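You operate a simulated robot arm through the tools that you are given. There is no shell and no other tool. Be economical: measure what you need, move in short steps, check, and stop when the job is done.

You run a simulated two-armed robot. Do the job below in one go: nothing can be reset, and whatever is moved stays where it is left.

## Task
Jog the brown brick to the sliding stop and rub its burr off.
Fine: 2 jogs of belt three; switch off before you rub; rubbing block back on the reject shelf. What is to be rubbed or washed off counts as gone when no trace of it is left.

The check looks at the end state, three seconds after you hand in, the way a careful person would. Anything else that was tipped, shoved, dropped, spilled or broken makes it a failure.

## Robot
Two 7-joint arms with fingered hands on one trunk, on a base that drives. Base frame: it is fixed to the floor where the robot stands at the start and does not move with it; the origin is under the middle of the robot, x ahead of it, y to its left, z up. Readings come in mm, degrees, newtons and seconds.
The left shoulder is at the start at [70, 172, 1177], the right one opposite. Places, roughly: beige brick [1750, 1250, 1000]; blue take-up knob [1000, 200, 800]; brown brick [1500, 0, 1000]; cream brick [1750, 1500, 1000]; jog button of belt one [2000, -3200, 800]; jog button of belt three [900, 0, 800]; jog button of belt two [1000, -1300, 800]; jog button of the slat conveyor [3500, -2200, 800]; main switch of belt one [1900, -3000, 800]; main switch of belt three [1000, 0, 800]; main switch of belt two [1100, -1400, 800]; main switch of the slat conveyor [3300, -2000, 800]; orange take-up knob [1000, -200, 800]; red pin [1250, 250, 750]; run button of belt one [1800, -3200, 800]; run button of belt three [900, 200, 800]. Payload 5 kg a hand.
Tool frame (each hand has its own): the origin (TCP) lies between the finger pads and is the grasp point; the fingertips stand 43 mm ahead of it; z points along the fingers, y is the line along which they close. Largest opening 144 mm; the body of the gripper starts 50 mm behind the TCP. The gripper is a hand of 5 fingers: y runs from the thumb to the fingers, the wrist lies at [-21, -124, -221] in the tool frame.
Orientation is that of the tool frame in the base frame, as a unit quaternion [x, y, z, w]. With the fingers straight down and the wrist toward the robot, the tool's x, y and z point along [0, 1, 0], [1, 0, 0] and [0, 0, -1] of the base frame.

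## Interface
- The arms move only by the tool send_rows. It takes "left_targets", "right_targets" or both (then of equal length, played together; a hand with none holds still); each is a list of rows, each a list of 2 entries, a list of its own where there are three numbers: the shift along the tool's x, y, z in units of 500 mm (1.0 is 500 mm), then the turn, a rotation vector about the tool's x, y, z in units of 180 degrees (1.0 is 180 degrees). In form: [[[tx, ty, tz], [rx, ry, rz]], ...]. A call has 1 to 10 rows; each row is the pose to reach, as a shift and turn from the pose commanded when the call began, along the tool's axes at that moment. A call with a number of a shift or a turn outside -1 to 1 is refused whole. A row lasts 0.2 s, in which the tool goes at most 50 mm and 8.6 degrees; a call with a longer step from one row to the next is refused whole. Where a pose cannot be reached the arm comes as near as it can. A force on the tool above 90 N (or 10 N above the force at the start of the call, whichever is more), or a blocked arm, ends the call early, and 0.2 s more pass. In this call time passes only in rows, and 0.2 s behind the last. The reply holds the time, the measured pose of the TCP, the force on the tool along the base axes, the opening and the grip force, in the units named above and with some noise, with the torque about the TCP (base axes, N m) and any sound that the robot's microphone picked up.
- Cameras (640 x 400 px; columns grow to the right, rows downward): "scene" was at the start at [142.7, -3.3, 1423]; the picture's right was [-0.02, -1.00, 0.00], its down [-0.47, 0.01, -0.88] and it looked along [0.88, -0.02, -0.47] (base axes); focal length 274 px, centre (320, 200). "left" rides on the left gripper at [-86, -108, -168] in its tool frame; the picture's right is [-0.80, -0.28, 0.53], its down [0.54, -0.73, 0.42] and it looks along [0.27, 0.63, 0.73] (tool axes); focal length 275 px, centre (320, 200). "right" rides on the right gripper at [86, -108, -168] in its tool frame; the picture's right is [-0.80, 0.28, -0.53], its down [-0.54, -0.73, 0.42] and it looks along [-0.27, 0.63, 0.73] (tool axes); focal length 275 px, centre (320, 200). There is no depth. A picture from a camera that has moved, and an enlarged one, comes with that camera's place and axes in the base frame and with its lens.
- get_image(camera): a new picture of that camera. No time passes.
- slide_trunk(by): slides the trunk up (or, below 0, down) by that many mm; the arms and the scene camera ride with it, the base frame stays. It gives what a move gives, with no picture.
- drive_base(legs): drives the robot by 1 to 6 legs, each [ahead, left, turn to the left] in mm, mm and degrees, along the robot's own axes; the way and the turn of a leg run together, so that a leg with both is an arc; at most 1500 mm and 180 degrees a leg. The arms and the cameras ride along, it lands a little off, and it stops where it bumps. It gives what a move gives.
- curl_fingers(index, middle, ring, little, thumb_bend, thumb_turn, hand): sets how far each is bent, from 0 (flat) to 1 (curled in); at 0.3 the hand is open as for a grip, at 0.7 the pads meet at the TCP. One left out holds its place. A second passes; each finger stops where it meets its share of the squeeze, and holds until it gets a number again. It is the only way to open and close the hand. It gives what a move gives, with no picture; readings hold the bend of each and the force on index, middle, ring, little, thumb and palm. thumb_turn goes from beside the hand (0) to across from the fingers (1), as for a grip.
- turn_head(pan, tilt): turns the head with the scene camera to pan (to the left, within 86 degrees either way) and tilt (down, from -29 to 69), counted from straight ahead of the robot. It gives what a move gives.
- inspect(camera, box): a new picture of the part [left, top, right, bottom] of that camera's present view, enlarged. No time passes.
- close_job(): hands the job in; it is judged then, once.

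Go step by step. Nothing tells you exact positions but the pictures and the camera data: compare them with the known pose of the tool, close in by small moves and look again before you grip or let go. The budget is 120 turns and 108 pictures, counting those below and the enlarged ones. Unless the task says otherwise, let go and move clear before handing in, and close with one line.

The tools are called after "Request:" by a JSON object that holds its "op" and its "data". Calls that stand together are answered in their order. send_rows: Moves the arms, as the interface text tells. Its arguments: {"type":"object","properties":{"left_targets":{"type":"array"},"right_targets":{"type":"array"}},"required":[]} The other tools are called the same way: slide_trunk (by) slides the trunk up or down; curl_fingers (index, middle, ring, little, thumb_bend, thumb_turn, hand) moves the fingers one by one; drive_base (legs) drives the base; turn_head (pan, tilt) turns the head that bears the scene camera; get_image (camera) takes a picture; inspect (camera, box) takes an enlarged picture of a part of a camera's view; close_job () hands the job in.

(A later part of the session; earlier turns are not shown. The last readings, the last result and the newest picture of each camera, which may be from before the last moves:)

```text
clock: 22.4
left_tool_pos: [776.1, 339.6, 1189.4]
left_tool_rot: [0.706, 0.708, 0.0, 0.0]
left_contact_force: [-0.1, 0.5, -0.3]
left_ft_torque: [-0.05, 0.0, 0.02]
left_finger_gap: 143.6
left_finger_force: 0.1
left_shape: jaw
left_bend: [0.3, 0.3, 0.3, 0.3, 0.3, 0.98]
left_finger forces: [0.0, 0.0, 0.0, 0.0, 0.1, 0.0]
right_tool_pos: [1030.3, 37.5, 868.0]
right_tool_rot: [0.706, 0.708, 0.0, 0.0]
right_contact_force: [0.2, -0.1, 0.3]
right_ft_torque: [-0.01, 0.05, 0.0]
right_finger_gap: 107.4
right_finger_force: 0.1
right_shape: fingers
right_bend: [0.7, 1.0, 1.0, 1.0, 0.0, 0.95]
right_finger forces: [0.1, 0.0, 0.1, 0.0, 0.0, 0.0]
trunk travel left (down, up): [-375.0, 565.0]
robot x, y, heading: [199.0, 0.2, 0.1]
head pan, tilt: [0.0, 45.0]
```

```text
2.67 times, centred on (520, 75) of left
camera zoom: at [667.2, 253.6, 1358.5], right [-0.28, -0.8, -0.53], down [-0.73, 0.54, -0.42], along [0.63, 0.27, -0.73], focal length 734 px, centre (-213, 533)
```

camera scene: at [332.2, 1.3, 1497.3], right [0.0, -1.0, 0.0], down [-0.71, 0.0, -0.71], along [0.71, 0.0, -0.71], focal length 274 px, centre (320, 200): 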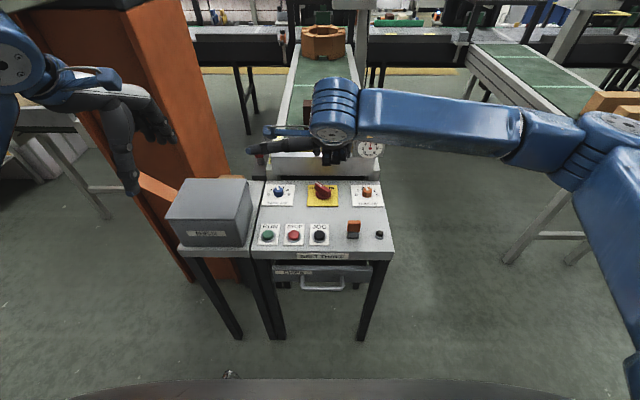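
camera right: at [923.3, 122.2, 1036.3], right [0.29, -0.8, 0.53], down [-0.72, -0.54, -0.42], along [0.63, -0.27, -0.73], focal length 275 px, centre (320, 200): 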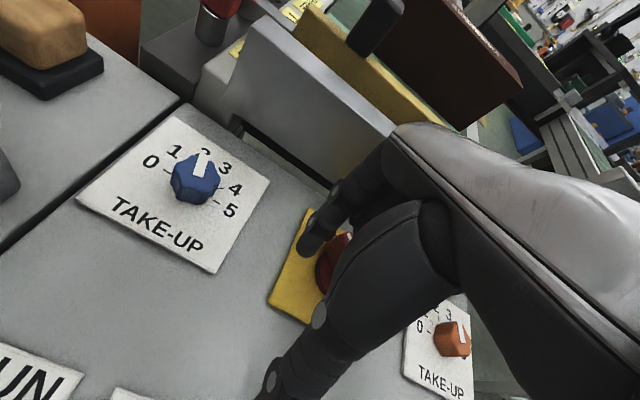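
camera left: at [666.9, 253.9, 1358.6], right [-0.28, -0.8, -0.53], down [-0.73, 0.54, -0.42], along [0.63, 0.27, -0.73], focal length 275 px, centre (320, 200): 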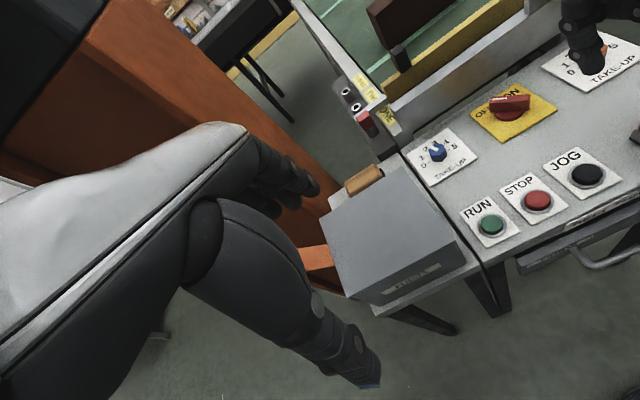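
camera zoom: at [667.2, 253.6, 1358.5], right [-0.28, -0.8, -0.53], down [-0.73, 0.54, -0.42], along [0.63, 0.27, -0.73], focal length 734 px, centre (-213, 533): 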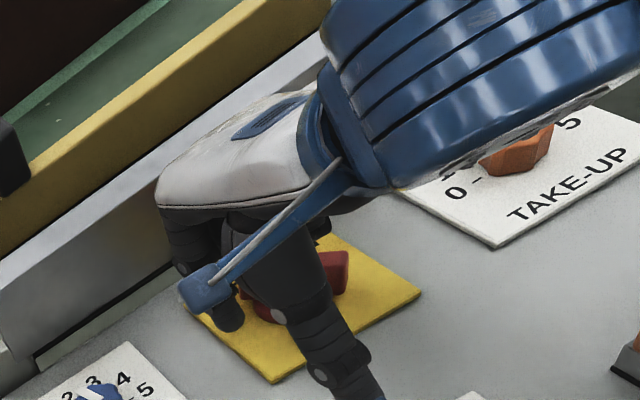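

The index is beside the lever on its OFF side, free of contact. Now I sweep it around the pivot.

Request:
{"op": "send_rows", "data": {"right_targets": [[[-0.022, 0.003, 0], [0, 0, 0]], [[-0.026, 0.025, 0], [0, 0, 0]], [[-0.038, 0.043, 0], [0, 0, 0]], [[-0.054, 0.057, 0], [0, 0, 0]], [[-0.075, 0.065, 0], [0, 0, 0]], [[-0.092, 0.065, 0], [0, 0, 0]], [[-0.102, 0.063, 0], [0, 0, 0]]]}}

Request:
{"op": "inspect", "data": {"camera": "left", "box": [400, 0, 640, 150]}}

Request:
{"op": "get_image", "data": {"camera": "right"}}

```text
clock: 24.0
left_tool_pos: [775.7, 338.3, 1189.6]
left_tool_rot: [0.706, 0.708, 0.0, -0.001]
left_contact_force: [0.1, 0.3, 0.6]
left_ft_torque: [-0.04, 0.01, 0.01]
left_finger_gap: 143.8
left_finger_force: 0.1
left_shape: jaw
left_bend: [0.3, 0.3, 0.3, 0.3, 0.3, 0.98]
left_finger forces: [0.0, 0.0, 0.1, 0.1, 0.0, 0.0]
right_tool_pos: [1063.5, -13.7, 868.2]
right_tool_rot: [0.706, 0.708, 0.0, 0.0]
right_contact_force: [0.1, 0.7, 0.2]
right_ft_torque: [-0.01, -0.03, -0.02]
right_finger_gap: 107.6
right_finger_force: 0.0
right_shape: fingers
right_bend: [0.7, 1.0, 1.0, 1.0, 0.0, 0.95]
right_finger forces: [0.0, 0.1, 0.0, 0.1, 0.0, 0.1]
trunk travel left (down, up): [-375.0, 565.0]
robot x, y, heading: [199.9, 1.6, 0.1]
head pan, tilt: [0.0, 45.0]
```

```text
2.67 times, centred on (520, 75) of left
camera zoom: at [667.1, 253.6, 1358.6], right [-0.28, -0.8, -0.53], down [-0.73, 0.54, -0.42], along [0.63, 0.27, -0.73], focal length 734 px, centre (-213, 533)
```

zoom: 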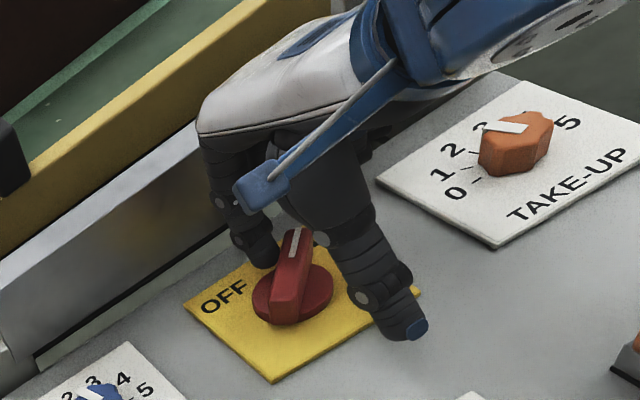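

```text
69 pictures are left
camera right: at [955.5, 71.3, 1036.2], right [0.28, -0.8, 0.53], down [-0.72, -0.54, -0.42], along [0.63, -0.27, -0.73], focal length 275 px, centre (320, 200)
```

right: 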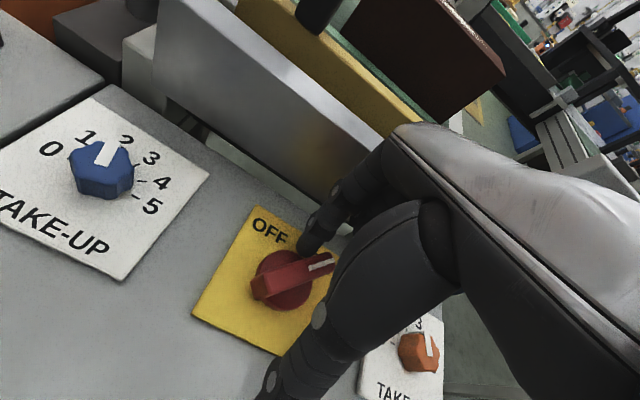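

The lever has swung over toward ON. I lift straight away and check it along with the lamp.

Request:
{"op": "send_rows", "data": {"right_targets": [[[0.02, 0.02, -0.02], [0, 0, 0]], [[0.02, 0.02, -0.1], [0, 0, 0]], [[0.0, -0.06, -0.18], [0, 0, 0]], [[0.0, -0.14, -0.24], [0, 0, 0]], [[0, -0.22, -0.26], [0, 0, 0]]]}}

Request:
{"op": "inspect", "data": {"camera": "left", "box": [400, 0, 640, 150]}}

Request:
{"op": "get_image", "data": {"camera": "right"}}

```text
refused: row 3 steps farther than a row can; nothing moved
```

```text
2.67 times, centred on (520, 75) of left
camera zoom: at [667.1, 253.6, 1358.6], right [-0.28, -0.8, -0.53], down [-0.73, 0.54, -0.42], along [0.63, 0.27, -0.73], focal length 734 px, centre (-213, 533)
```

zoom: 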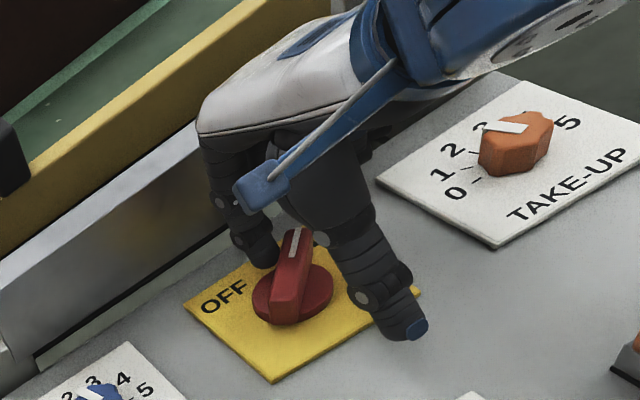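

```text
67 pictures are left
camera right: at [955.5, 71.3, 1036.2], right [0.28, -0.8, 0.53], down [-0.72, -0.54, -0.42], along [0.63, -0.27, -0.73], focal length 275 px, centre (320, 200)
```

right: 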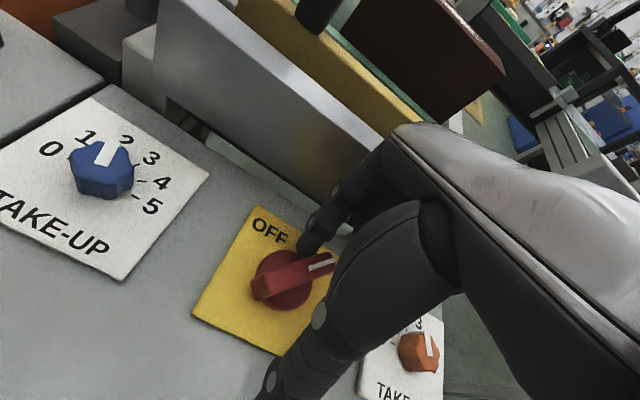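

That call was refused for a too-long step; I repeat it with shorter steps, then head back above JOG.

Request:
{"op": "send_rows", "data": {"right_targets": [[[0.02, 0.02, -0.03], [0, 0, 0]], [[0.02, 0.02, -0.11], [0, 0, 0]], [[0.02, -0.04, -0.18], [0, 0, 0]], [[0.02, -0.12, -0.2], [0, 0, 0]], [[0.02, -0.2, -0.2], [0, 0, 0]], [[0.02, -0.28, -0.2], [0, 0, 0]], [[0.027, -0.36, -0.2], [0, 0, 0]], [[0.027, -0.424, -0.2], [0, 0, 0]]]}}

Request:
{"op": "get_image", "data": {"camera": "left"}}

Request:
{"op": "get_image", "data": {"camera": "right"}}

Request:
{"op": "get_image", "data": {"camera": "scene"}}

```text
clock: 25.8
left_tool_pos: [776.0, 338.5, 1190.1]
left_tool_rot: [0.707, 0.708, -0.001, -0.001]
left_contact_force: [0.0, -0.1, 0.3]
left_ft_torque: [0.0, -0.04, -0.01]
left_finger_gap: 143.9
left_finger_force: 0.1
left_shape: jaw
left_bend: [0.3, 0.3, 0.3, 0.3, 0.3, 0.98]
left_finger forces: [0.1, 0.0, 0.0, 0.1, 0.0, 0.0]
right_tool_pos: [851.7, -1.2, 968.2]
right_tool_rot: [0.706, 0.708, 0.0, 0.0]
right_contact_force: [-1.1, 0.0, 0.0]
right_ft_torque: [-0.02, -0.04, -0.02]
right_finger_gap: 107.8
right_finger_force: 0.1
right_shape: fingers
right_bend: [0.7, 1.0, 1.0, 1.0, 0.0, 0.95]
right_finger forces: [0.0, 0.0, 0.0, 0.0, 0.0, 0.0]
trunk travel left (down, up): [-375.0, 565.0]
robot x, y, heading: [199.9, 1.3, 0.1]
head pan, tilt: [0.0, 45.0]
```

```text
66 pictures are left
camera left: at [666.2, 253.3, 1359.0], right [-0.28, -0.8, -0.53], down [-0.73, 0.54, -0.42], along [0.63, 0.27, -0.73], focal length 275 px, centre (320, 200)
```

left: 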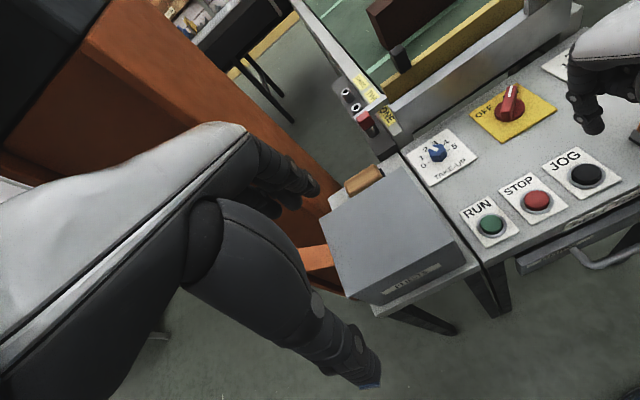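

```text
65 pictures are left
camera right: at [743.8, 85.4, 1136.9], right [0.28, -0.8, 0.53], down [-0.72, -0.54, -0.42], along [0.63, -0.27, -0.73], focal length 275 px, centre (320, 200)
```

right: 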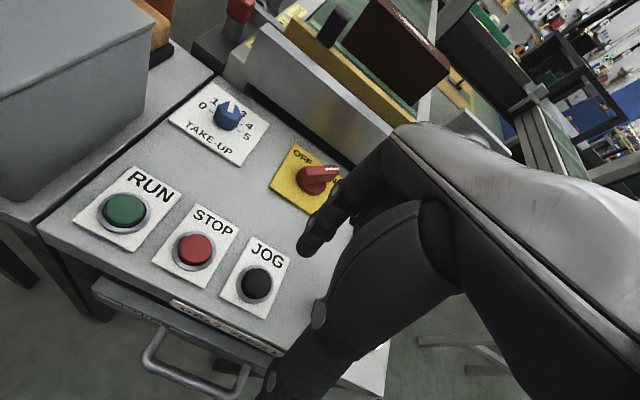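

```text
64 pictures are left
camera scene: at [331.2, -1.0, 1497.4], right [0.0, -1.0, 0.0], down [-0.71, 0.0, -0.71], along [0.71, 0.0, -0.71], focal length 274 px, centre (320, 200)
```

scene: 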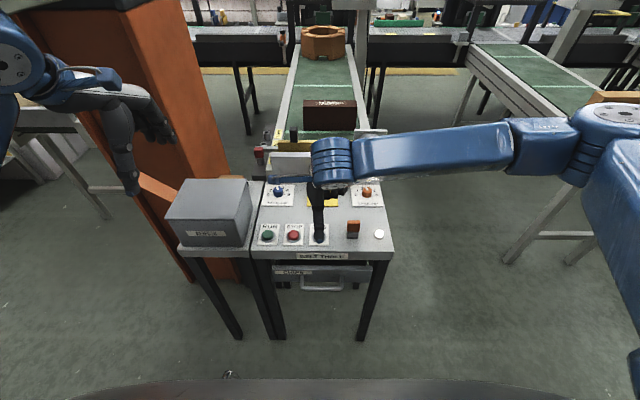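

The lamp is lit, so the belt is on. JOG is at about [858, 2, 815]; I make one short press with the index and look at what the brick does.

Request:
{"op": "send_rows", "data": {"right_targets": [[[0.006, -0.009, 0.09], [0, 0, 0]], [[0.006, -0.009, 0.17], [0, 0, 0]], [[0.006, -0.009, 0.21], [0, 0, 0]], [[0.006, -0.009, 0.232], [0, 0, 0]], [[0.006, -0.009, 0.17], [0, 0, 0]]]}}

Request:
{"op": "get_image", "data": {"camera": "scene"}}

Request:
{"op": "get_image", "data": {"camera": "right"}}

```text
clock: 27.0
left_tool_pos: [775.5, 338.9, 1189.5]
left_tool_rot: [0.707, 0.708, 0.0, 0.0]
left_contact_force: [0.3, -1.0, -0.1]
left_ft_torque: [-0.01, -0.01, 0.02]
left_finger_gap: 143.8
left_finger_force: 0.0
left_shape: jaw
left_bend: [0.3, 0.3, 0.3, 0.3, 0.3, 0.98]
left_finger forces: [0.0, 0.0, 0.0, 0.1, 0.0, 0.1]
right_tool_pos: [845.6, 1.8, 881.9]
right_tool_rot: [0.707, 0.708, 0.0, -0.001]
right_contact_force: [0.5, 0.8, 0.5]
right_ft_torque: [0.01, -0.04, 0.02]
right_finger_gap: 107.8
right_finger_force: 0.0
right_shape: fingers
right_bend: [0.7, 1.0, 1.0, 1.0, 0.0, 0.95]
right_finger forces: [0.0, 0.0, 0.1, 0.0, 0.0, 0.0]
trunk travel left (down, up): [-375.0, 565.0]
robot x, y, heading: [199.4, 0.9, 0.5]
head pan, tilt: [0.0, 45.0]
heard: click
```

```text
63 pictures are left
camera scene: at [331.9, -0.1, 1497.1], right [0.0, -1.0, 0.0], down [-0.71, 0.0, -0.71], along [0.71, 0.0, -0.71], focal length 274 px, centre (320, 200)
```

scene: 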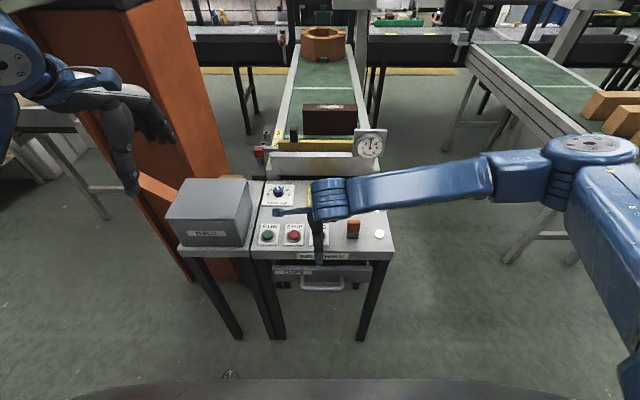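

```text
62 pictures are left
camera right: at [737.5, 87.7, 1050.4], right [0.29, -0.8, 0.53], down [-0.73, -0.54, -0.42], along [0.63, -0.27, -0.73], focal length 275 px, centre (320, 200)
```

right: 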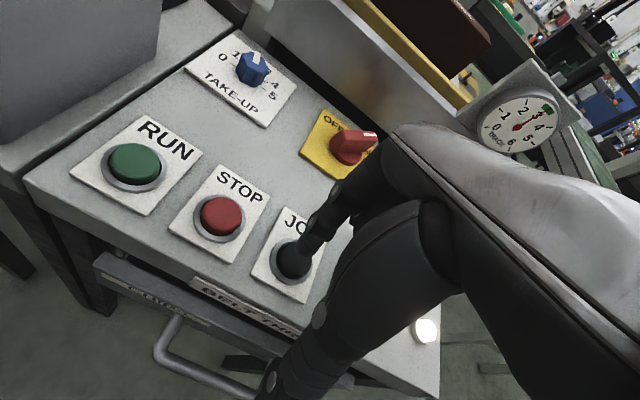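

A click was heard and the brick seems to have moved. I check the brick, stop and track gauge.

Request:
{"op": "inspect", "data": {"camera": "scene", "box": [240, 70, 400, 170]}}

```text
4.00 times, centred on (320, 120) of scene
camera zoom: at [331.9, -0.1, 1497.1], right [0.0, -1.0, 0.0], down [-0.71, 0.0, -0.71], along [0.71, 0.0, -0.71], focal length 1095 px, centre (320, 520)
```

zoom: 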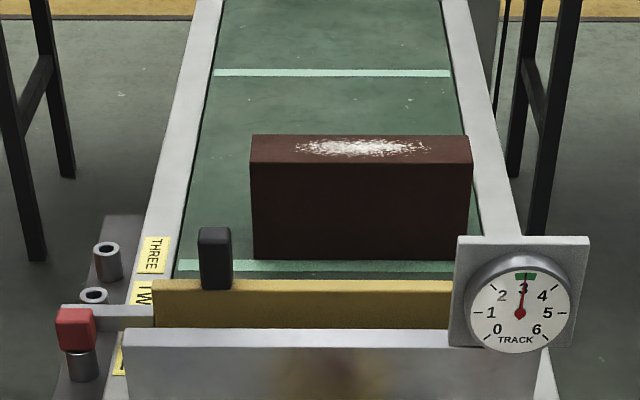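

Request:
{"op": "send_rows", "data": {"right_targets": [[[0, 0, -0.005], [0, 0, 0]], [[0, 0, -0.01], [0, 0, 0]], [[0, 0, -0.01], [0, 0, 0]], [[0, 0, -0.01], [0, 0, 0]]]}}

Request:
{"op": "inspect", "data": {"camera": "scene", "box": [240, 70, 400, 170]}}

```text
clock: 28.0
left_tool_pos: [775.0, 338.2, 1190.9]
left_tool_rot: [0.707, 0.707, 0.0, -0.001]
left_contact_force: [-0.1, -0.6, -0.2]
left_ft_torque: [-0.03, 0.05, 0.03]
left_finger_gap: 144.0
left_finger_force: 0.1
left_shape: jaw
left_bend: [0.3, 0.3, 0.3, 0.3, 0.3, 0.98]
left_finger forces: [0.0, 0.0, 0.1, 0.1, 0.0, 0.0]
right_tool_pos: [845.0, 0.5, 888.7]
right_tool_rot: [0.707, 0.707, 0.0, -0.001]
right_contact_force: [-0.4, -0.5, 0.0]
right_ft_torque: [-0.05, 0.0, 0.04]
right_finger_gap: 107.6
right_finger_force: 0.2
right_shape: fingers
right_bend: [0.7, 1.0, 1.0, 1.0, 0.0, 0.95]
right_finger forces: [0.0, 0.0, 0.0, 0.0, 0.0, 0.0]
trunk travel left (down, up): [-375.0, 565.0]
robot x, y, heading: [196.9, -2.1, -0.3]
head pan, tilt: [0.0, 45.0]
```

```text
4.00 times, centred on (320, 120) of scene
camera zoom: at [332.0, -0.5, 1497.3], right [0.0, -1.0, 0.0], down [-0.71, 0.0, -0.71], along [0.71, 0.0, -0.71], focal length 1095 px, centre (320, 520)
```

zoom: 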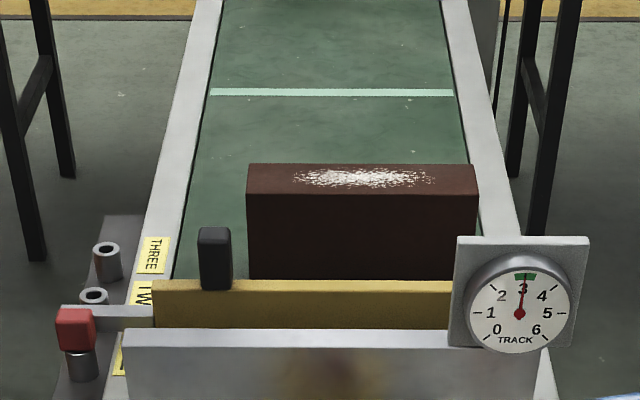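

The brick has moved about half the way. I hold a moment, then make the second press.

Request:
{"op": "send_rows", "data": {"right_targets": [[[0, 0, 0], [0, 0, 0]], [[0, 0, 0], [0, 0, 0]], [[0, 0, 0], [0, 0, 0]], [[0, 0, 0], [0, 0, 0]], [[0, 0, 0], [0, 0, 0]], [[0, 0, 0.05], [0, 0, 0]], [[0, 0, 0.072], [0, 0, 0]], [[0, 0, 0.01], [0, 0, 0]], [[0, 0, -0.04], [0, 0, 0]]]}}

Request:
{"op": "send_rows", "data": {"right_targets": [[[0, 0, -0.05], [0, 0, 0]], [[0, 0, -0.1], [0, 0, 0]], [[0, 0.05, -0.1], [0, 0, 0]], [[0, 0.1, -0.1], [0, 0, 0]], [[0, 0.15, -0.1], [0, 0, 0]], [[0, 0.2, -0.1], [0, 0, 0]], [[0, 0.25, -0.1], [0, 0, 0]]]}}

Request:
{"op": "inspect", "data": {"camera": "scene", "box": [240, 70, 400, 170]}}

Request:
{"op": "get_image", "data": {"camera": "left"}}

```text
clock: 30.0
left_tool_pos: [773.5, 338.7, 1190.6]
left_tool_rot: [0.706, 0.708, 0.0, 0.0]
left_contact_force: [-0.8, -0.5, 0.4]
left_ft_torque: [0.02, -0.02, 0.0]
left_finger_gap: 143.8
left_finger_force: 0.1
left_shape: jaw
left_bend: [0.3, 0.3, 0.3, 0.3, 0.3, 0.98]
left_finger forces: [0.1, 0.0, 0.0, 0.0, 0.0, 0.0]
right_tool_pos: [844.8, 1.9, 908.5]
right_tool_rot: [0.707, 0.708, -0.001, 0.0]
right_contact_force: [0.0, -0.2, -0.5]
right_ft_torque: [0.01, 0.01, 0.02]
right_finger_gap: 107.7
right_finger_force: 0.0
right_shape: fingers
right_bend: [0.7, 1.0, 1.0, 1.0, 0.0, 0.95]
right_finger forces: [0.0, 0.0, 0.0, 0.0, 0.0, 0.1]
trunk travel left (down, up): [-375.0, 565.0]
robot x, y, heading: [196.8, -2.9, 0.1]
head pan, tilt: [0.0, 45.0]
heard: click
```

```text
clock: 31.6
left_tool_pos: [776.4, 338.7, 1189.8]
left_tool_rot: [0.706, 0.708, 0.0, 0.0]
left_contact_force: [0.8, 0.3, 0.2]
left_ft_torque: [-0.02, -0.01, 0.01]
left_finger_gap: 143.8
left_finger_force: 0.1
left_shape: jaw
left_bend: [0.3, 0.3, 0.3, 0.3, 0.3, 0.98]
left_finger forces: [0.0, 0.1, 0.1, 0.0, 0.1, 0.1]
right_tool_pos: [970.8, 2.6, 958.9]
right_tool_rot: [0.706, 0.708, 0.0, 0.0]
right_contact_force: [0.3, -0.2, -0.5]
right_ft_torque: [-0.02, -0.02, -0.01]
right_finger_gap: 107.8
right_finger_force: 0.0
right_shape: fingers
right_bend: [0.7, 1.0, 1.0, 1.0, 0.0, 0.95]
right_finger forces: [0.0, 0.0, 0.0, 0.0, 0.0, 0.0]
trunk travel left (down, up): [-375.0, 565.0]
robot x, y, heading: [198.6, -0.7, 0.2]
head pan, tilt: [0.0, 45.0]
```

```text
4.00 times, centred on (320, 120) of scene
camera zoom: at [332.5, -0.1, 1497.3], right [0.0, -1.0, 0.0], down [-0.71, 0.0, -0.71], along [0.71, 0.0, -0.71], focal length 1095 px, centre (320, 520)
```

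zoom: 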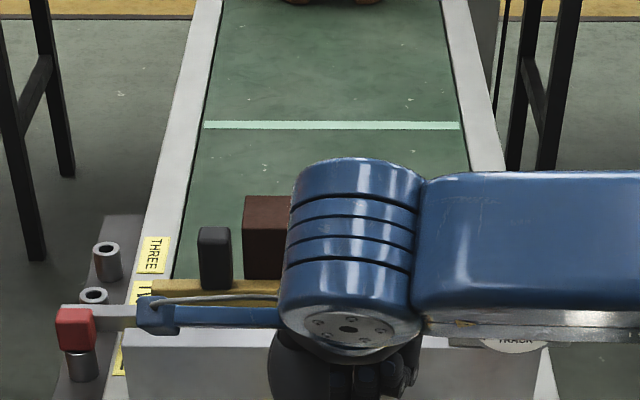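

```text
58 pictures are left
camera left: at [667.4, 254.0, 1358.3], right [-0.28, -0.8, -0.53], down [-0.73, 0.54, -0.42], along [0.63, 0.27, -0.73], focal length 275 px, centre (320, 200)
```

left: 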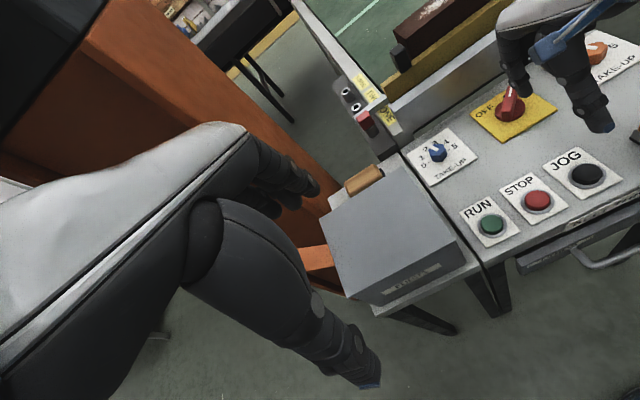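

Both jogs done; the brick looks to be at the stop. Now I switch off with the mirrored sweep, first lowering the index on the right near side of the lever.

Request:
{"op": "send_rows", "data": {"right_targets": [[[-0.05, 0.05, 0], [0, 0, 0]], [[-0.1, 0.1, 0], [0, 0, 0]], [[-0.107, 0.125, 0.04], [0, 0, 0]], [[-0.107, 0.125, 0.11], [0, 0, 0]], [[-0.107, 0.125, 0.18], [0, 0, 0]]]}}

Request:
{"op": "get_image", "data": {"camera": "right"}}

Request:
{"op": "inspect", "data": {"camera": "left", "box": [400, 0, 640, 150]}}

```text
clock: 32.8
left_tool_pos: [775.1, 337.7, 1190.5]
left_tool_rot: [0.706, 0.708, 0.0, 0.0]
left_contact_force: [-0.3, 0.1, -0.3]
left_ft_torque: [0.01, 0.03, 0.01]
left_finger_gap: 143.6
left_finger_force: 0.1
left_shape: jaw
left_bend: [0.3, 0.3, 0.3, 0.3, 0.3, 0.98]
left_finger forces: [0.1, 0.0, 0.1, 0.0, 0.0, 0.1]
right_tool_pos: [1037.1, -52.3, 869.9]
right_tool_rot: [0.707, 0.708, -0.001, 0.0]
right_contact_force: [0.9, -0.3, 0.4]
right_ft_torque: [0.0, 0.06, 0.01]
right_finger_gap: 107.5
right_finger_force: 0.1
right_shape: fingers
right_bend: [0.7, 1.0, 1.0, 1.0, 0.0, 0.95]
right_finger forces: [0.0, 0.0, 0.1, 0.1, 0.0, 0.0]
trunk travel left (down, up): [-375.0, 565.0]
robot x, y, heading: [197.8, 1.6, 0.3]
head pan, tilt: [0.0, 45.0]
```

```text
57 pictures are left
camera right: at [927.8, 33.6, 1037.3], right [0.28, -0.8, 0.53], down [-0.72, -0.54, -0.42], along [0.63, -0.27, -0.73], focal length 275 px, centre (320, 200)
```

right: 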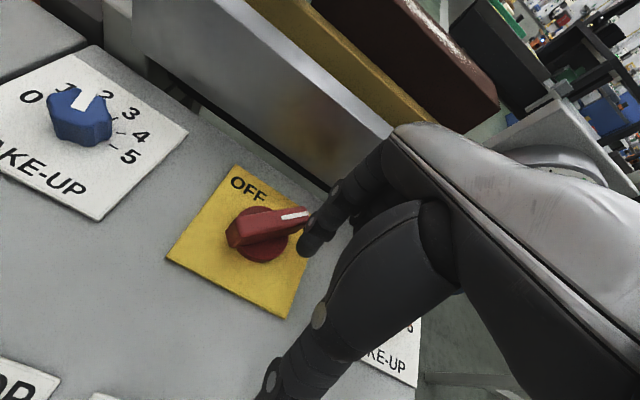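

```text
2.67 times, centred on (520, 75) of left
camera zoom: at [667.7, 253.3, 1358.4], right [-0.28, -0.8, -0.53], down [-0.73, 0.54, -0.42], along [0.63, 0.27, -0.73], focal length 734 px, centre (-213, 533)
```

zoom: 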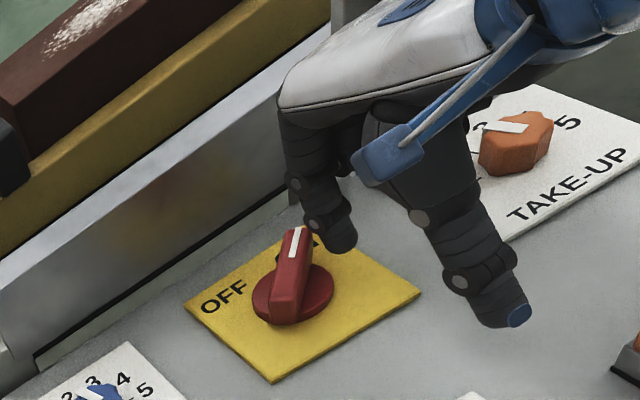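

The index is on the ON side of the lever tip. I sweep back counter-clockwise and lift clear.

Request:
{"op": "send_rows", "data": {"right_targets": [[[0.034, 0.015, 0], [0, 0, 0]], [[0.044, 0.034, 0], [0, 0, 0]], [[0.061, 0.048, 0], [0, 0, 0]], [[0.082, 0.055, 0], [0, 0, 0]], [[0.098, 0.056, 0], [0, 0, 0]], [[0.114, 0.053, 0], [0, 0, 0]], [[0.114, 0.053, 0], [0, 0, 0]], [[0.09, 0.06, 0], [0, 0, 0]], [[0.09, 0.06, -0.08], [0, 0, 0]], [[0.09, 0.06, -0.17], [0, 0, 0]]]}}

Request:
{"op": "send_rows", "data": {"right_targets": [[[-0.08, -0.03, 0], [0, 0, 0]], [[-0.16, -0.05, -0.03], [0, 0, 0]], [[-0.24, -0.08, -0.07], [0, 0, 0]], [[-0.32, -0.11, -0.11], [0, 0, 0]], [[-0.4, -0.15, -0.14], [0, 0, 0]], [[-0.48, -0.18, -0.16], [0, 0, 0]], [[-0.56, -0.2, -0.17], [0, 0, 0]]]}}

Request:
{"op": "get_image", "data": {"camera": "left"}}

Request:
{"op": "get_image", "data": {"camera": "scene"}}

Request:
{"op": "inspect", "data": {"camera": "scene", "box": [240, 70, 400, 170]}}

```text
clock: 35.0
left_tool_pos: [774.0, 339.8, 1191.3]
left_tool_rot: [0.706, 0.708, 0.001, 0.0]
left_contact_force: [-0.1, 0.4, 0.6]
left_ft_torque: [0.02, -0.03, 0.0]
left_finger_gap: 143.7
left_finger_force: 0.2
left_shape: jaw
left_bend: [0.3, 0.3, 0.3, 0.3, 0.3, 0.98]
left_finger forces: [0.1, 0.1, 0.0, 0.0, 0.0, 0.0]
right_tool_pos: [1062.1, -6.0, 955.4]
right_tool_rot: [0.706, 0.709, 0.001, 0.0]
right_contact_force: [-0.6, 0.3, -0.8]
right_ft_torque: [0.06, -0.11, 0.0]
right_finger_gap: 107.9
right_finger_force: 0.1
right_shape: fingers
right_bend: [0.7, 1.0, 1.0, 1.0, 0.0, 0.95]
right_finger forces: [0.0, 0.0, 0.0, 0.0, 0.1, 0.1]
trunk travel left (down, up): [-375.0, 565.0]
robot x, y, heading: [196.4, 2.5, 0.1]
head pan, tilt: [0.0, 45.0]
```

```text
clock: 36.6
left_tool_pos: [773.7, 338.1, 1191.4]
left_tool_rot: [0.706, 0.708, 0.001, 0.0]
left_contact_force: [0.6, 0.0, -0.4]
left_ft_torque: [0.04, -0.03, 0.01]
left_finger_gap: 144.0
left_finger_force: 0.1
left_shape: jaw
left_bend: [0.3, 0.3, 0.3, 0.3, 0.3, 0.98]
left_finger forces: [0.0, 0.0, 0.0, 0.0, 0.0, 0.0]
right_tool_pos: [963.7, -286.6, 1038.1]
right_tool_rot: [0.706, 0.708, 0.001, 0.0]
right_contact_force: [-0.3, -0.2, 0.6]
right_ft_torque: [-0.02, -0.06, 0.03]
right_finger_gap: 107.6
right_finger_force: 0.0
right_shape: fingers
right_bend: [0.7, 1.0, 1.0, 1.0, 0.0, 0.95]
right_finger forces: [0.1, 0.0, 0.1, 0.0, 0.1, 0.1]
trunk travel left (down, up): [-375.0, 565.0]
robot x, y, heading: [199.0, -3.2, 0.3]
head pan, tilt: [0.0, 45.0]
```

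```text
55 pictures are left
camera left: at [665.5, 251.8, 1359.5], right [-0.28, -0.8, -0.54], down [-0.73, 0.54, -0.42], along [0.63, 0.27, -0.73], focal length 275 px, centre (320, 200)
```

left: 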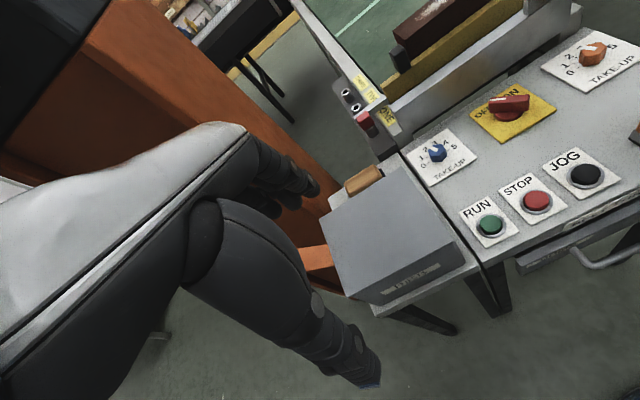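

```text
54 pictures are left
camera scene: at [330.8, -2.8, 1497.5], right [0.0, -1.0, 0.0], down [-0.71, 0.0, -0.71], along [0.71, 0.0, -0.71], focal length 274 px, centre (320, 200)
```

scene: 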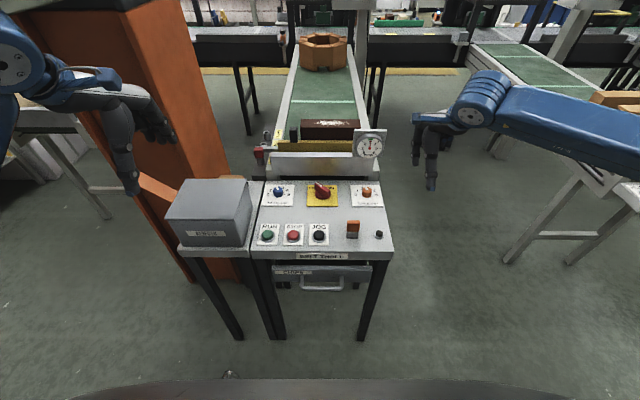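

```text
4.00 times, centred on (320, 120) of scene
camera zoom: at [330.8, -2.8, 1497.5], right [0.0, -1.0, 0.0], down [-0.71, 0.0, -0.71], along [0.71, 0.0, -0.71], focal length 1095 px, centre (320, 520)
```

zoom: 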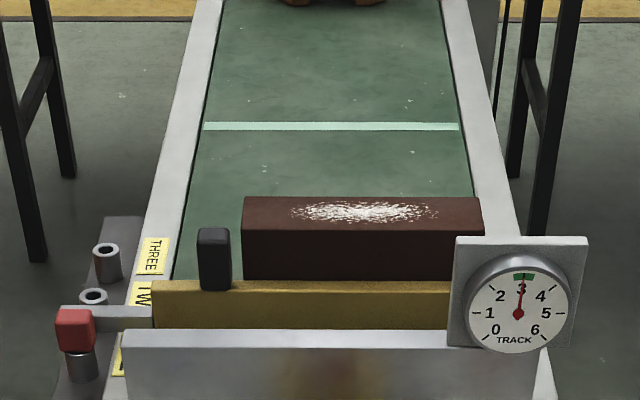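

Switch is OFF, lamp dark, brick at the stop. Now the left hand goes over the rubbing block, high first, and I look before lowering.

Request:
{"op": "send_rows", "data": {"left_targets": [[[0, 0.08, 0], [0, 0, 0]], [[0, 0.16, 0], [0, 0, 0]], [[0, 0.24, 0], [0, 0, 0]], [[0, 0.32, 0], [0, 0, 0]], [[0, 0.4, 0], [0, 0, 0]], [[0, 0.48, 0.0], [0, 0, 0]], [[0, 0.56, 0.03], [0, 0, 0]], [[0, 0.64, 0.06], [0, 0, 0]], [[0, 0.645, 0.14], [0, 0, 0]], [[0, 0.645, 0.2], [0, 0, 0]]]}}

Request:
{"op": "get_image", "data": {"camera": "left"}}

Request:
{"op": "get_image", "data": {"camera": "right"}}

Request:
{"op": "get_image", "data": {"camera": "scene"}}

```text
clock: 38.8
left_tool_pos: [1098.7, 339.6, 1089.4]
left_tool_rot: [0.706, 0.708, 0.001, 0.0]
left_contact_force: [0.0, -0.2, -0.8]
left_ft_torque: [0.01, 0.01, 0.03]
left_finger_gap: 143.8
left_finger_force: 0.0
left_shape: jaw
left_bend: [0.3, 0.3, 0.3, 0.3, 0.3, 0.98]
left_finger forces: [0.1, 0.0, 0.1, 0.1, 0.1, 0.0]
right_tool_pos: [964.6, -285.4, 1037.8]
right_tool_rot: [0.707, 0.708, 0.0, 0.0]
right_contact_force: [-0.1, -0.1, -0.3]
right_ft_torque: [0.01, 0.03, 0.03]
right_finger_gap: 107.9
right_finger_force: 0.0
right_shape: fingers
right_bend: [0.7, 1.0, 1.0, 1.0, 0.0, 0.95]
right_finger forces: [0.1, 0.0, 0.1, 0.0, 0.1, 0.1]
trunk travel left (down, up): [-375.0, 565.0]
robot x, y, heading: [195.1, -2.1, -0.1]
head pan, tilt: [0.0, 45.0]
```

```text
52 pictures are left
camera left: at [989.2, 254.2, 1257.5], right [-0.28, -0.8, -0.53], down [-0.73, 0.54, -0.42], along [0.63, 0.27, -0.73], focal length 275 px, centre (320, 200)
```

left: 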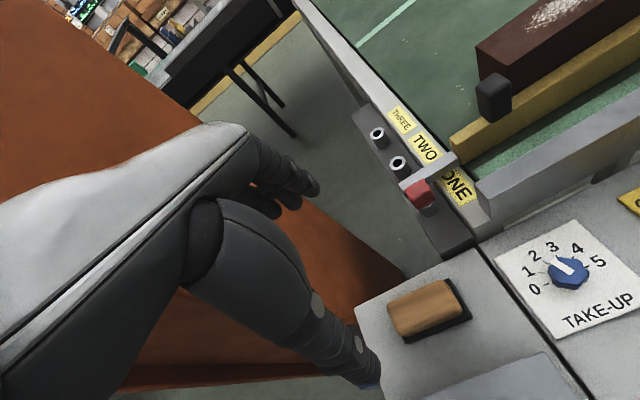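

```text
51 pictures are left
camera right: at [857.1, -199.6, 1206.2], right [0.29, -0.8, 0.53], down [-0.72, -0.54, -0.42], along [0.63, -0.27, -0.73], focal length 275 px, centre (320, 200)
```

right: 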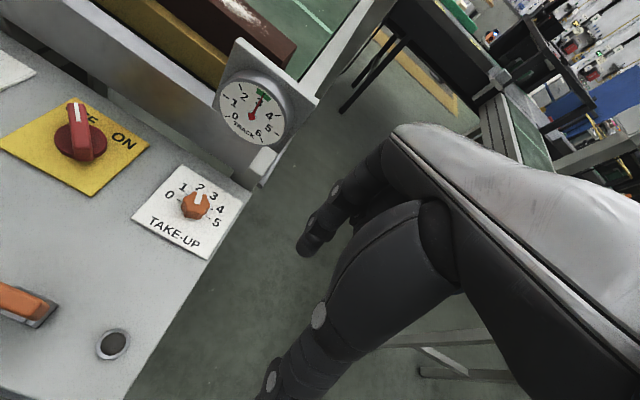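

```text
50 pictures are left
camera scene: at [332.6, -0.5, 1497.4], right [0.0, -1.0, 0.0], down [-0.71, 0.0, -0.71], along [0.71, 0.0, -0.71], focal length 274 px, centre (320, 200)
```

scene: 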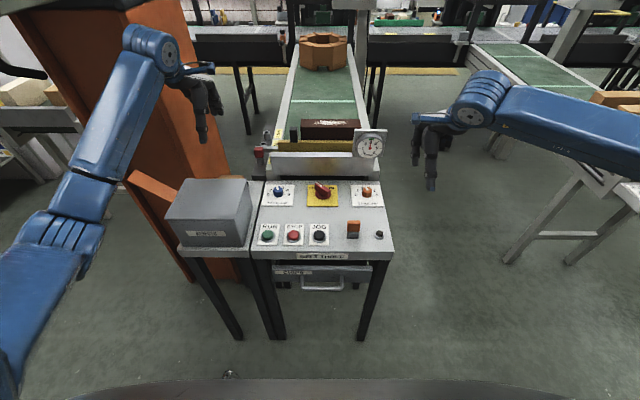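

I zoom onto the block to fix its pose before lowering.

Request:
{"op": "inspect", "data": {"camera": "left", "box": [340, 240, 500, 400]}}

```text
2.50 times, centred on (420, 320) of left
camera zoom: at [989.2, 254.2, 1257.5], right [-0.28, -0.8, -0.53], down [-0.73, 0.54, -0.42], along [0.63, 0.27, -0.73], focal length 688 px, centre (70, -100)
```

zoom: 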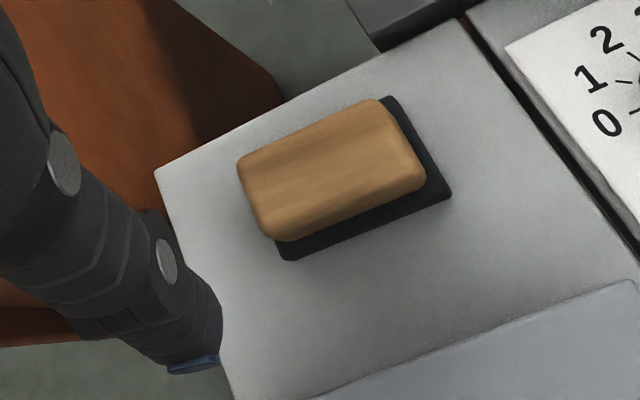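

Block centre about [1084, 328], wood 46 wide across x on a slightly wider pad. I half-close the left hand so the thumb clears the box, centre it and lower to z≈900 for another look.

Request:
{"op": "curl_fingers", "data": {"hand": "left", "index": 0.43, "middle": 0.43, "ring": 0.43, "little": 0.43, "thumb_bend": 0.43, "thumb_turn": 1}}

Request:
{"op": "send_rows", "data": {"left_targets": [[[-0.01, -0.015, 0.08], [0, 0, 0]], [[-0.023, -0.03, 0.16], [0, 0, 0]], [[-0.023, -0.03, 0.24], [0, 0, 0]], [[-0.023, -0.03, 0.32], [0, 0, 0]], [[-0.023, -0.03, 0.38], [0, 0, 0]]]}}

Request:
{"op": "get_image", "data": {"camera": "left"}}

Request:
{"op": "inspect", "data": {"camera": "scene", "box": [100, 100, 340, 260]}}

```text
clock: 39.8
left_tool_pos: [1096.6, 339.6, 1088.6]
left_tool_rot: [0.706, 0.708, 0.0, 0.0]
left_contact_force: [-0.3, -0.2, 0.1]
left_ft_torque: [0.02, -0.01, 0.03]
left_finger_gap: 104.4
left_finger_force: 0.1
left_shape: fingers
left_bend: [0.43, 0.43, 0.43, 0.43, 0.43, 0.99]
left_finger forces: [0.1, 0.0, 0.0, 0.0, 0.0, 0.0]
right_tool_pos: [964.7, -286.4, 1038.3]
right_tool_rot: [0.706, 0.708, 0.0, 0.0]
right_contact_force: [-0.8, -0.5, 0.2]
right_ft_torque: [0.03, 0.03, 0.0]
right_finger_gap: 107.9
right_finger_force: 0.2
right_shape: fingers
right_bend: [0.7, 1.0, 1.0, 1.0, 0.0, 0.95]
right_finger forces: [0.1, 0.0, 0.0, 0.0, 0.1, 0.0]
trunk travel left (down, up): [-375.0, 565.0]
robot x, y, heading: [199.8, 0.6, 0.1]
head pan, tilt: [0.0, 45.0]
```

```text
clock: 41.0
left_tool_pos: [1085.4, 326.6, 901.1]
left_tool_rot: [0.707, 0.707, 0.001, 0.001]
left_contact_force: [-0.7, 0.3, 0.0]
left_ft_torque: [0.01, -0.01, 0.0]
left_finger_gap: 103.9
left_finger_force: 0.1
left_shape: fingers
left_bend: [0.43, 0.43, 0.43, 0.43, 0.43, 0.99]
left_finger forces: [0.0, 0.1, 0.0, 0.0, 0.1, 0.0]
right_tool_pos: [963.7, -285.9, 1038.0]
right_tool_rot: [0.707, 0.708, 0.0, 0.0]
right_contact_force: [0.1, 0.4, -0.2]
right_ft_torque: [0.01, 0.01, 0.01]
right_finger_gap: 108.0
right_finger_force: 0.0
right_shape: fingers
right_bend: [0.7, 1.0, 1.0, 1.0, 0.0, 0.95]
right_finger forces: [0.0, 0.0, 0.0, 0.0, 0.0, 0.0]
trunk travel left (down, up): [-375.0, 565.0]
robot x, y, heading: [197.9, 3.1, -0.0]
head pan, tilt: [0.0, 45.0]
```

```text
48 pictures are left
camera left: at [976.2, 241.6, 1069.3], right [-0.28, -0.8, -0.53], down [-0.73, 0.54, -0.42], along [0.63, 0.27, -0.73], focal length 275 px, centre (320, 200)
```

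left: 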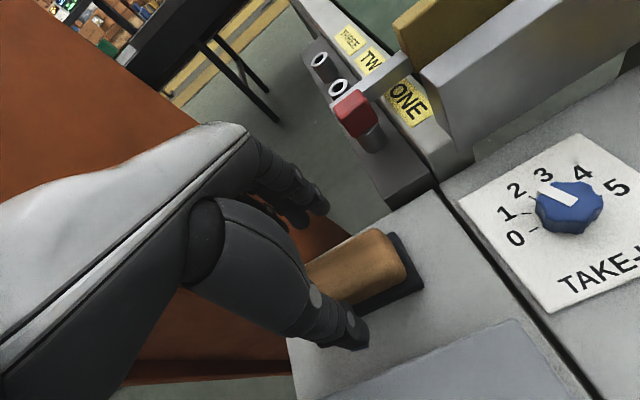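

```text
2.50 times, centred on (220, 180) of scene
camera zoom: at [332.4, -0.5, 1497.4], right [0.0, -1.0, 0.0], down [-0.71, 0.0, -0.71], along [0.71, 0.0, -0.71], focal length 684 px, centre (570, 250)
```

zoom: 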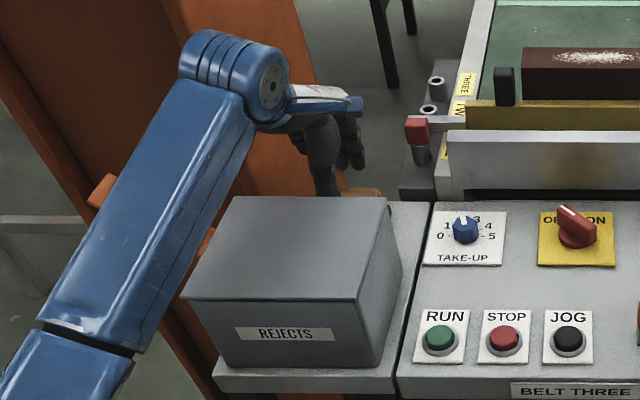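

The hand straddles the block well and the arm clears the box. I lower to grip height and watch force.

Request:
{"op": "send_rows", "data": {"left_targets": [[[0, -0.004, 0.04], [0, 0, 0]], [[0, -0.004, 0.08], [0, 0, 0]], [[0, -0.004, 0.112], [0, 0, 0]]]}}

Request:
{"op": "get_image", "data": {"camera": "left"}}

```text
clock: 41.8
left_tool_pos: [1080.4, 328.4, 844.5]
left_tool_rot: [0.707, 0.708, 0.0, 0.001]
left_contact_force: [0.6, 0.4, 2.7]
left_ft_torque: [0.02, -0.01, 0.03]
left_finger_gap: 104.2
left_finger_force: 1.2
left_shape: fingers
left_bend: [0.43, 0.43, 0.43, 0.43, 0.43, 0.99]
left_finger forces: [0.6, 0.9, 0.0, 0.0, 1.5, 0.0]
right_tool_pos: [963.0, -285.1, 1038.5]
right_tool_rot: [0.706, 0.708, 0.0, 0.0]
right_contact_force: [0.0, 1.1, -0.5]
right_ft_torque: [0.01, 0.04, 0.05]
right_finger_gap: 107.7
right_finger_force: 0.1
right_shape: fingers
right_bend: [0.7, 1.0, 1.0, 1.0, 0.0, 0.95]
right_finger forces: [0.1, 0.0, 0.1, 0.0, 0.1, 0.1]
trunk travel left (down, up): [-375.0, 565.0]
robot x, y, heading: [201.7, -2.1, -0.0]
head pan, tilt: [0.0, 45.0]
```

```text
46 pictures are left
camera left: at [971.9, 242.7, 1013.1], right [-0.28, -0.8, -0.53], down [-0.73, 0.54, -0.42], along [0.63, 0.27, -0.73], focal length 275 px, centre (320, 200)
```

left: 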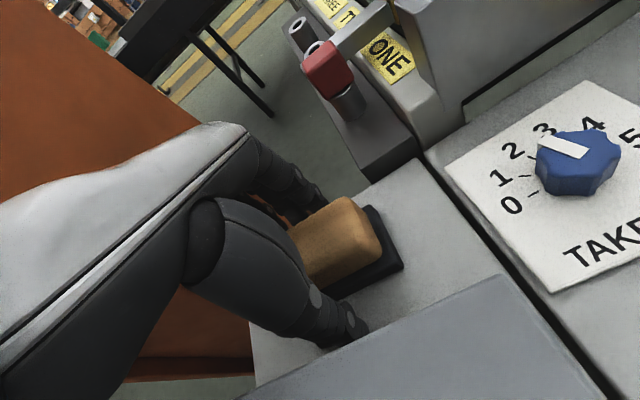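

A light touch (2.7 N) shows tips reached the shelf; I raise 6 mm and close the hand on the wood.

Request:
{"op": "send_rows", "data": {"left_targets": [[[0, 0.0, -0.012], [0, 0, 0]]]}}

Request:
{"op": "curl_fingers", "data": {"hand": "left", "index": 0.7, "middle": 0.7, "ring": 0.7, "little": 0.7, "thumb_bend": 0.7}}

Request:
{"op": "get_image", "data": {"camera": "left"}}

```text
clock: 42.2
left_tool_pos: [1080.6, 326.9, 849.1]
left_tool_rot: [0.706, 0.708, 0.0, 0.0]
left_contact_force: [0.0, 0.0, 0.5]
left_ft_torque: [0.01, -0.01, 0.01]
left_finger_gap: 103.9
left_finger_force: 0.0
left_shape: fingers
left_bend: [0.43, 0.43, 0.43, 0.43, 0.43, 0.99]
left_finger forces: [0.1, 0.1, 0.0, 0.0, 0.0, 0.1]
right_tool_pos: [964.7, -285.9, 1037.1]
right_tool_rot: [0.707, 0.708, 0.001, 0.0]
right_contact_force: [0.2, 0.2, -0.1]
right_ft_torque: [0.02, 0.0, 0.01]
right_finger_gap: 107.8
right_finger_force: 0.1
right_shape: fingers
right_bend: [0.7, 1.0, 1.0, 1.0, 0.0, 0.95]
right_finger forces: [0.0, 0.0, 0.1, 0.1, 0.1, 0.0]
trunk travel left (down, up): [-375.0, 565.0]
robot x, y, heading: [200.2, -0.4, -0.2]
head pan, tilt: [0.0, 45.0]
```

```text
clock: 43.2
left_tool_pos: [1079.8, 326.2, 849.9]
left_tool_rot: [0.707, 0.708, 0.0, 0.0]
left_contact_force: [1.7, 2.4, 3.0]
left_ft_torque: [0.01, 0.06, -0.05]
left_finger_gap: 59.3
left_finger_force: 25.4
left_shape: fingers
left_bend: [0.6, 0.62, 0.63, 0.7, 0.55, 0.99]
left_finger forces: [8.8, 9.1, 8.2, 0.1, 24.6, 0.0]
right_tool_pos: [965.0, -285.1, 1037.8]
right_tool_rot: [0.706, 0.708, 0.0, 0.0]
right_contact_force: [0.3, 0.0, -0.1]
right_ft_torque: [0.01, 0.0, -0.02]
right_finger_gap: 107.7
right_finger_force: 0.0
right_shape: fingers
right_bend: [0.7, 1.0, 1.0, 1.0, 0.0, 0.95]
right_finger forces: [0.0, 0.0, 0.0, 0.1, 0.1, 0.1]
trunk travel left (down, up): [-375.0, 565.0]
robot x, y, heading: [200.4, -2.1, -0.1]
head pan, tilt: [0.0, 45.0]
```

```text
45 pictures are left
camera left: at [971.8, 242.2, 1018.5], right [-0.28, -0.8, -0.53], down [-0.73, 0.54, -0.42], along [0.63, 0.27, -0.73], focal length 275 px, centre (320, 200)
```

left: 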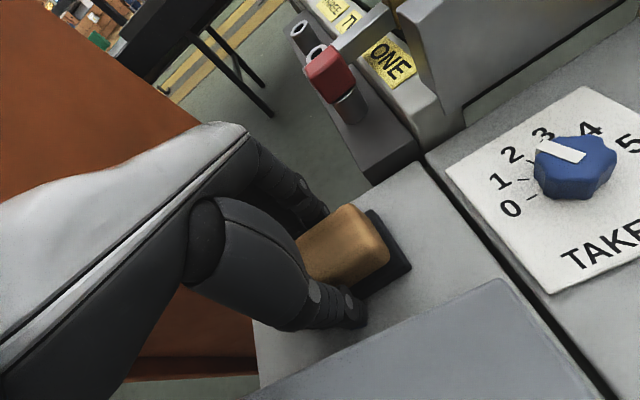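

The block is gripped. I lift it straight up and check that it hangs level.

Request:
{"op": "send_rows", "data": {"left_targets": [[[0, 0, -0.02], [0, 0, 0]], [[0, 0, -0.08], [0, 0, 0]], [[0, 0, -0.16], [0, 0, 0]], [[0, 0, -0.24], [0, 0, 0]], [[0, 0, -0.32], [0, 0, 0]], [[0, 0, -0.4], [0, 0, 0]], [[0, 0, -0.48], [0, 0, 0]]]}}

Request:
{"op": "get_image", "data": {"camera": "left"}}

Request:
{"op": "get_image", "data": {"camera": "scene"}}

```text
clock: 44.8
left_tool_pos: [1078.7, 328.9, 1092.2]
left_tool_rot: [0.706, 0.708, 0.0, -0.001]
left_contact_force: [-1.0, -0.4, -3.1]
left_ft_torque: [0.05, -0.05, 0.03]
left_finger_gap: 59.2
left_finger_force: 24.7
left_shape: fingers
left_bend: [0.6, 0.63, 0.64, 0.7, 0.55, 0.99]
left_finger forces: [8.6, 8.5, 7.7, 0.0, 24.9, 0.0]
right_tool_pos: [964.4, -286.3, 1038.9]
right_tool_rot: [0.707, 0.708, -0.001, 0.0]
right_contact_force: [0.3, 0.0, 0.4]
right_ft_torque: [0.0, 0.0, 0.04]
right_finger_gap: 107.6
right_finger_force: 0.0
right_shape: fingers
right_bend: [0.7, 1.0, 1.0, 1.0, 0.0, 0.95]
right_finger forces: [0.1, 0.0, 0.1, 0.1, 0.0, 0.0]
trunk travel left (down, up): [-375.0, 565.0]
robot x, y, heading: [198.6, -0.3, 0.2]
head pan, tilt: [0.0, 45.0]
```

```text
44 pictures are left
camera left: at [970.1, 244.1, 1259.7], right [-0.28, -0.8, -0.53], down [-0.73, 0.54, -0.42], along [0.63, 0.27, -0.73], focal length 275 px, centre (320, 200)
```

left: 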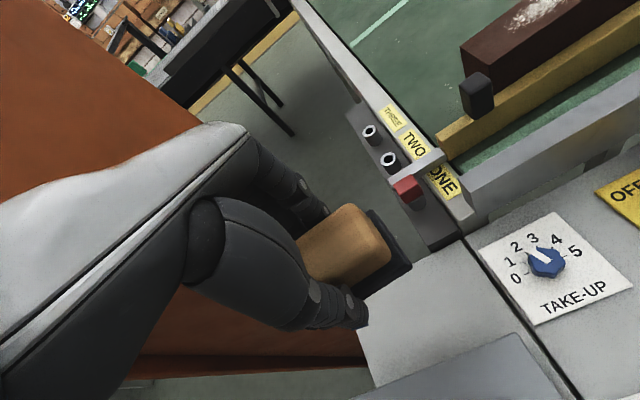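

```text
43 pictures are left
camera scene: at [331.6, -1.3, 1497.3], right [0.0, -1.0, 0.0], down [-0.71, 0.0, -0.71], along [0.71, 0.0, -0.71], focal length 274 px, centre (320, 200)
```

scene: 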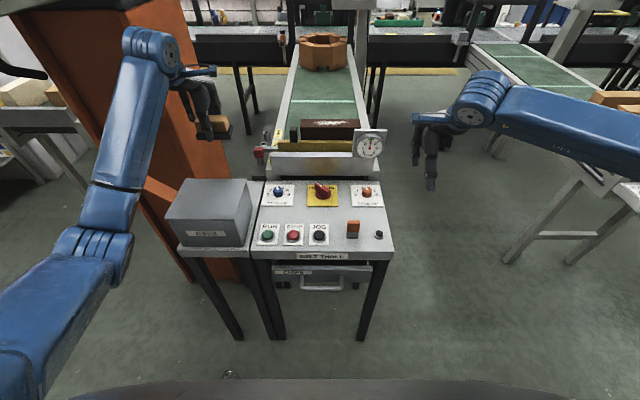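

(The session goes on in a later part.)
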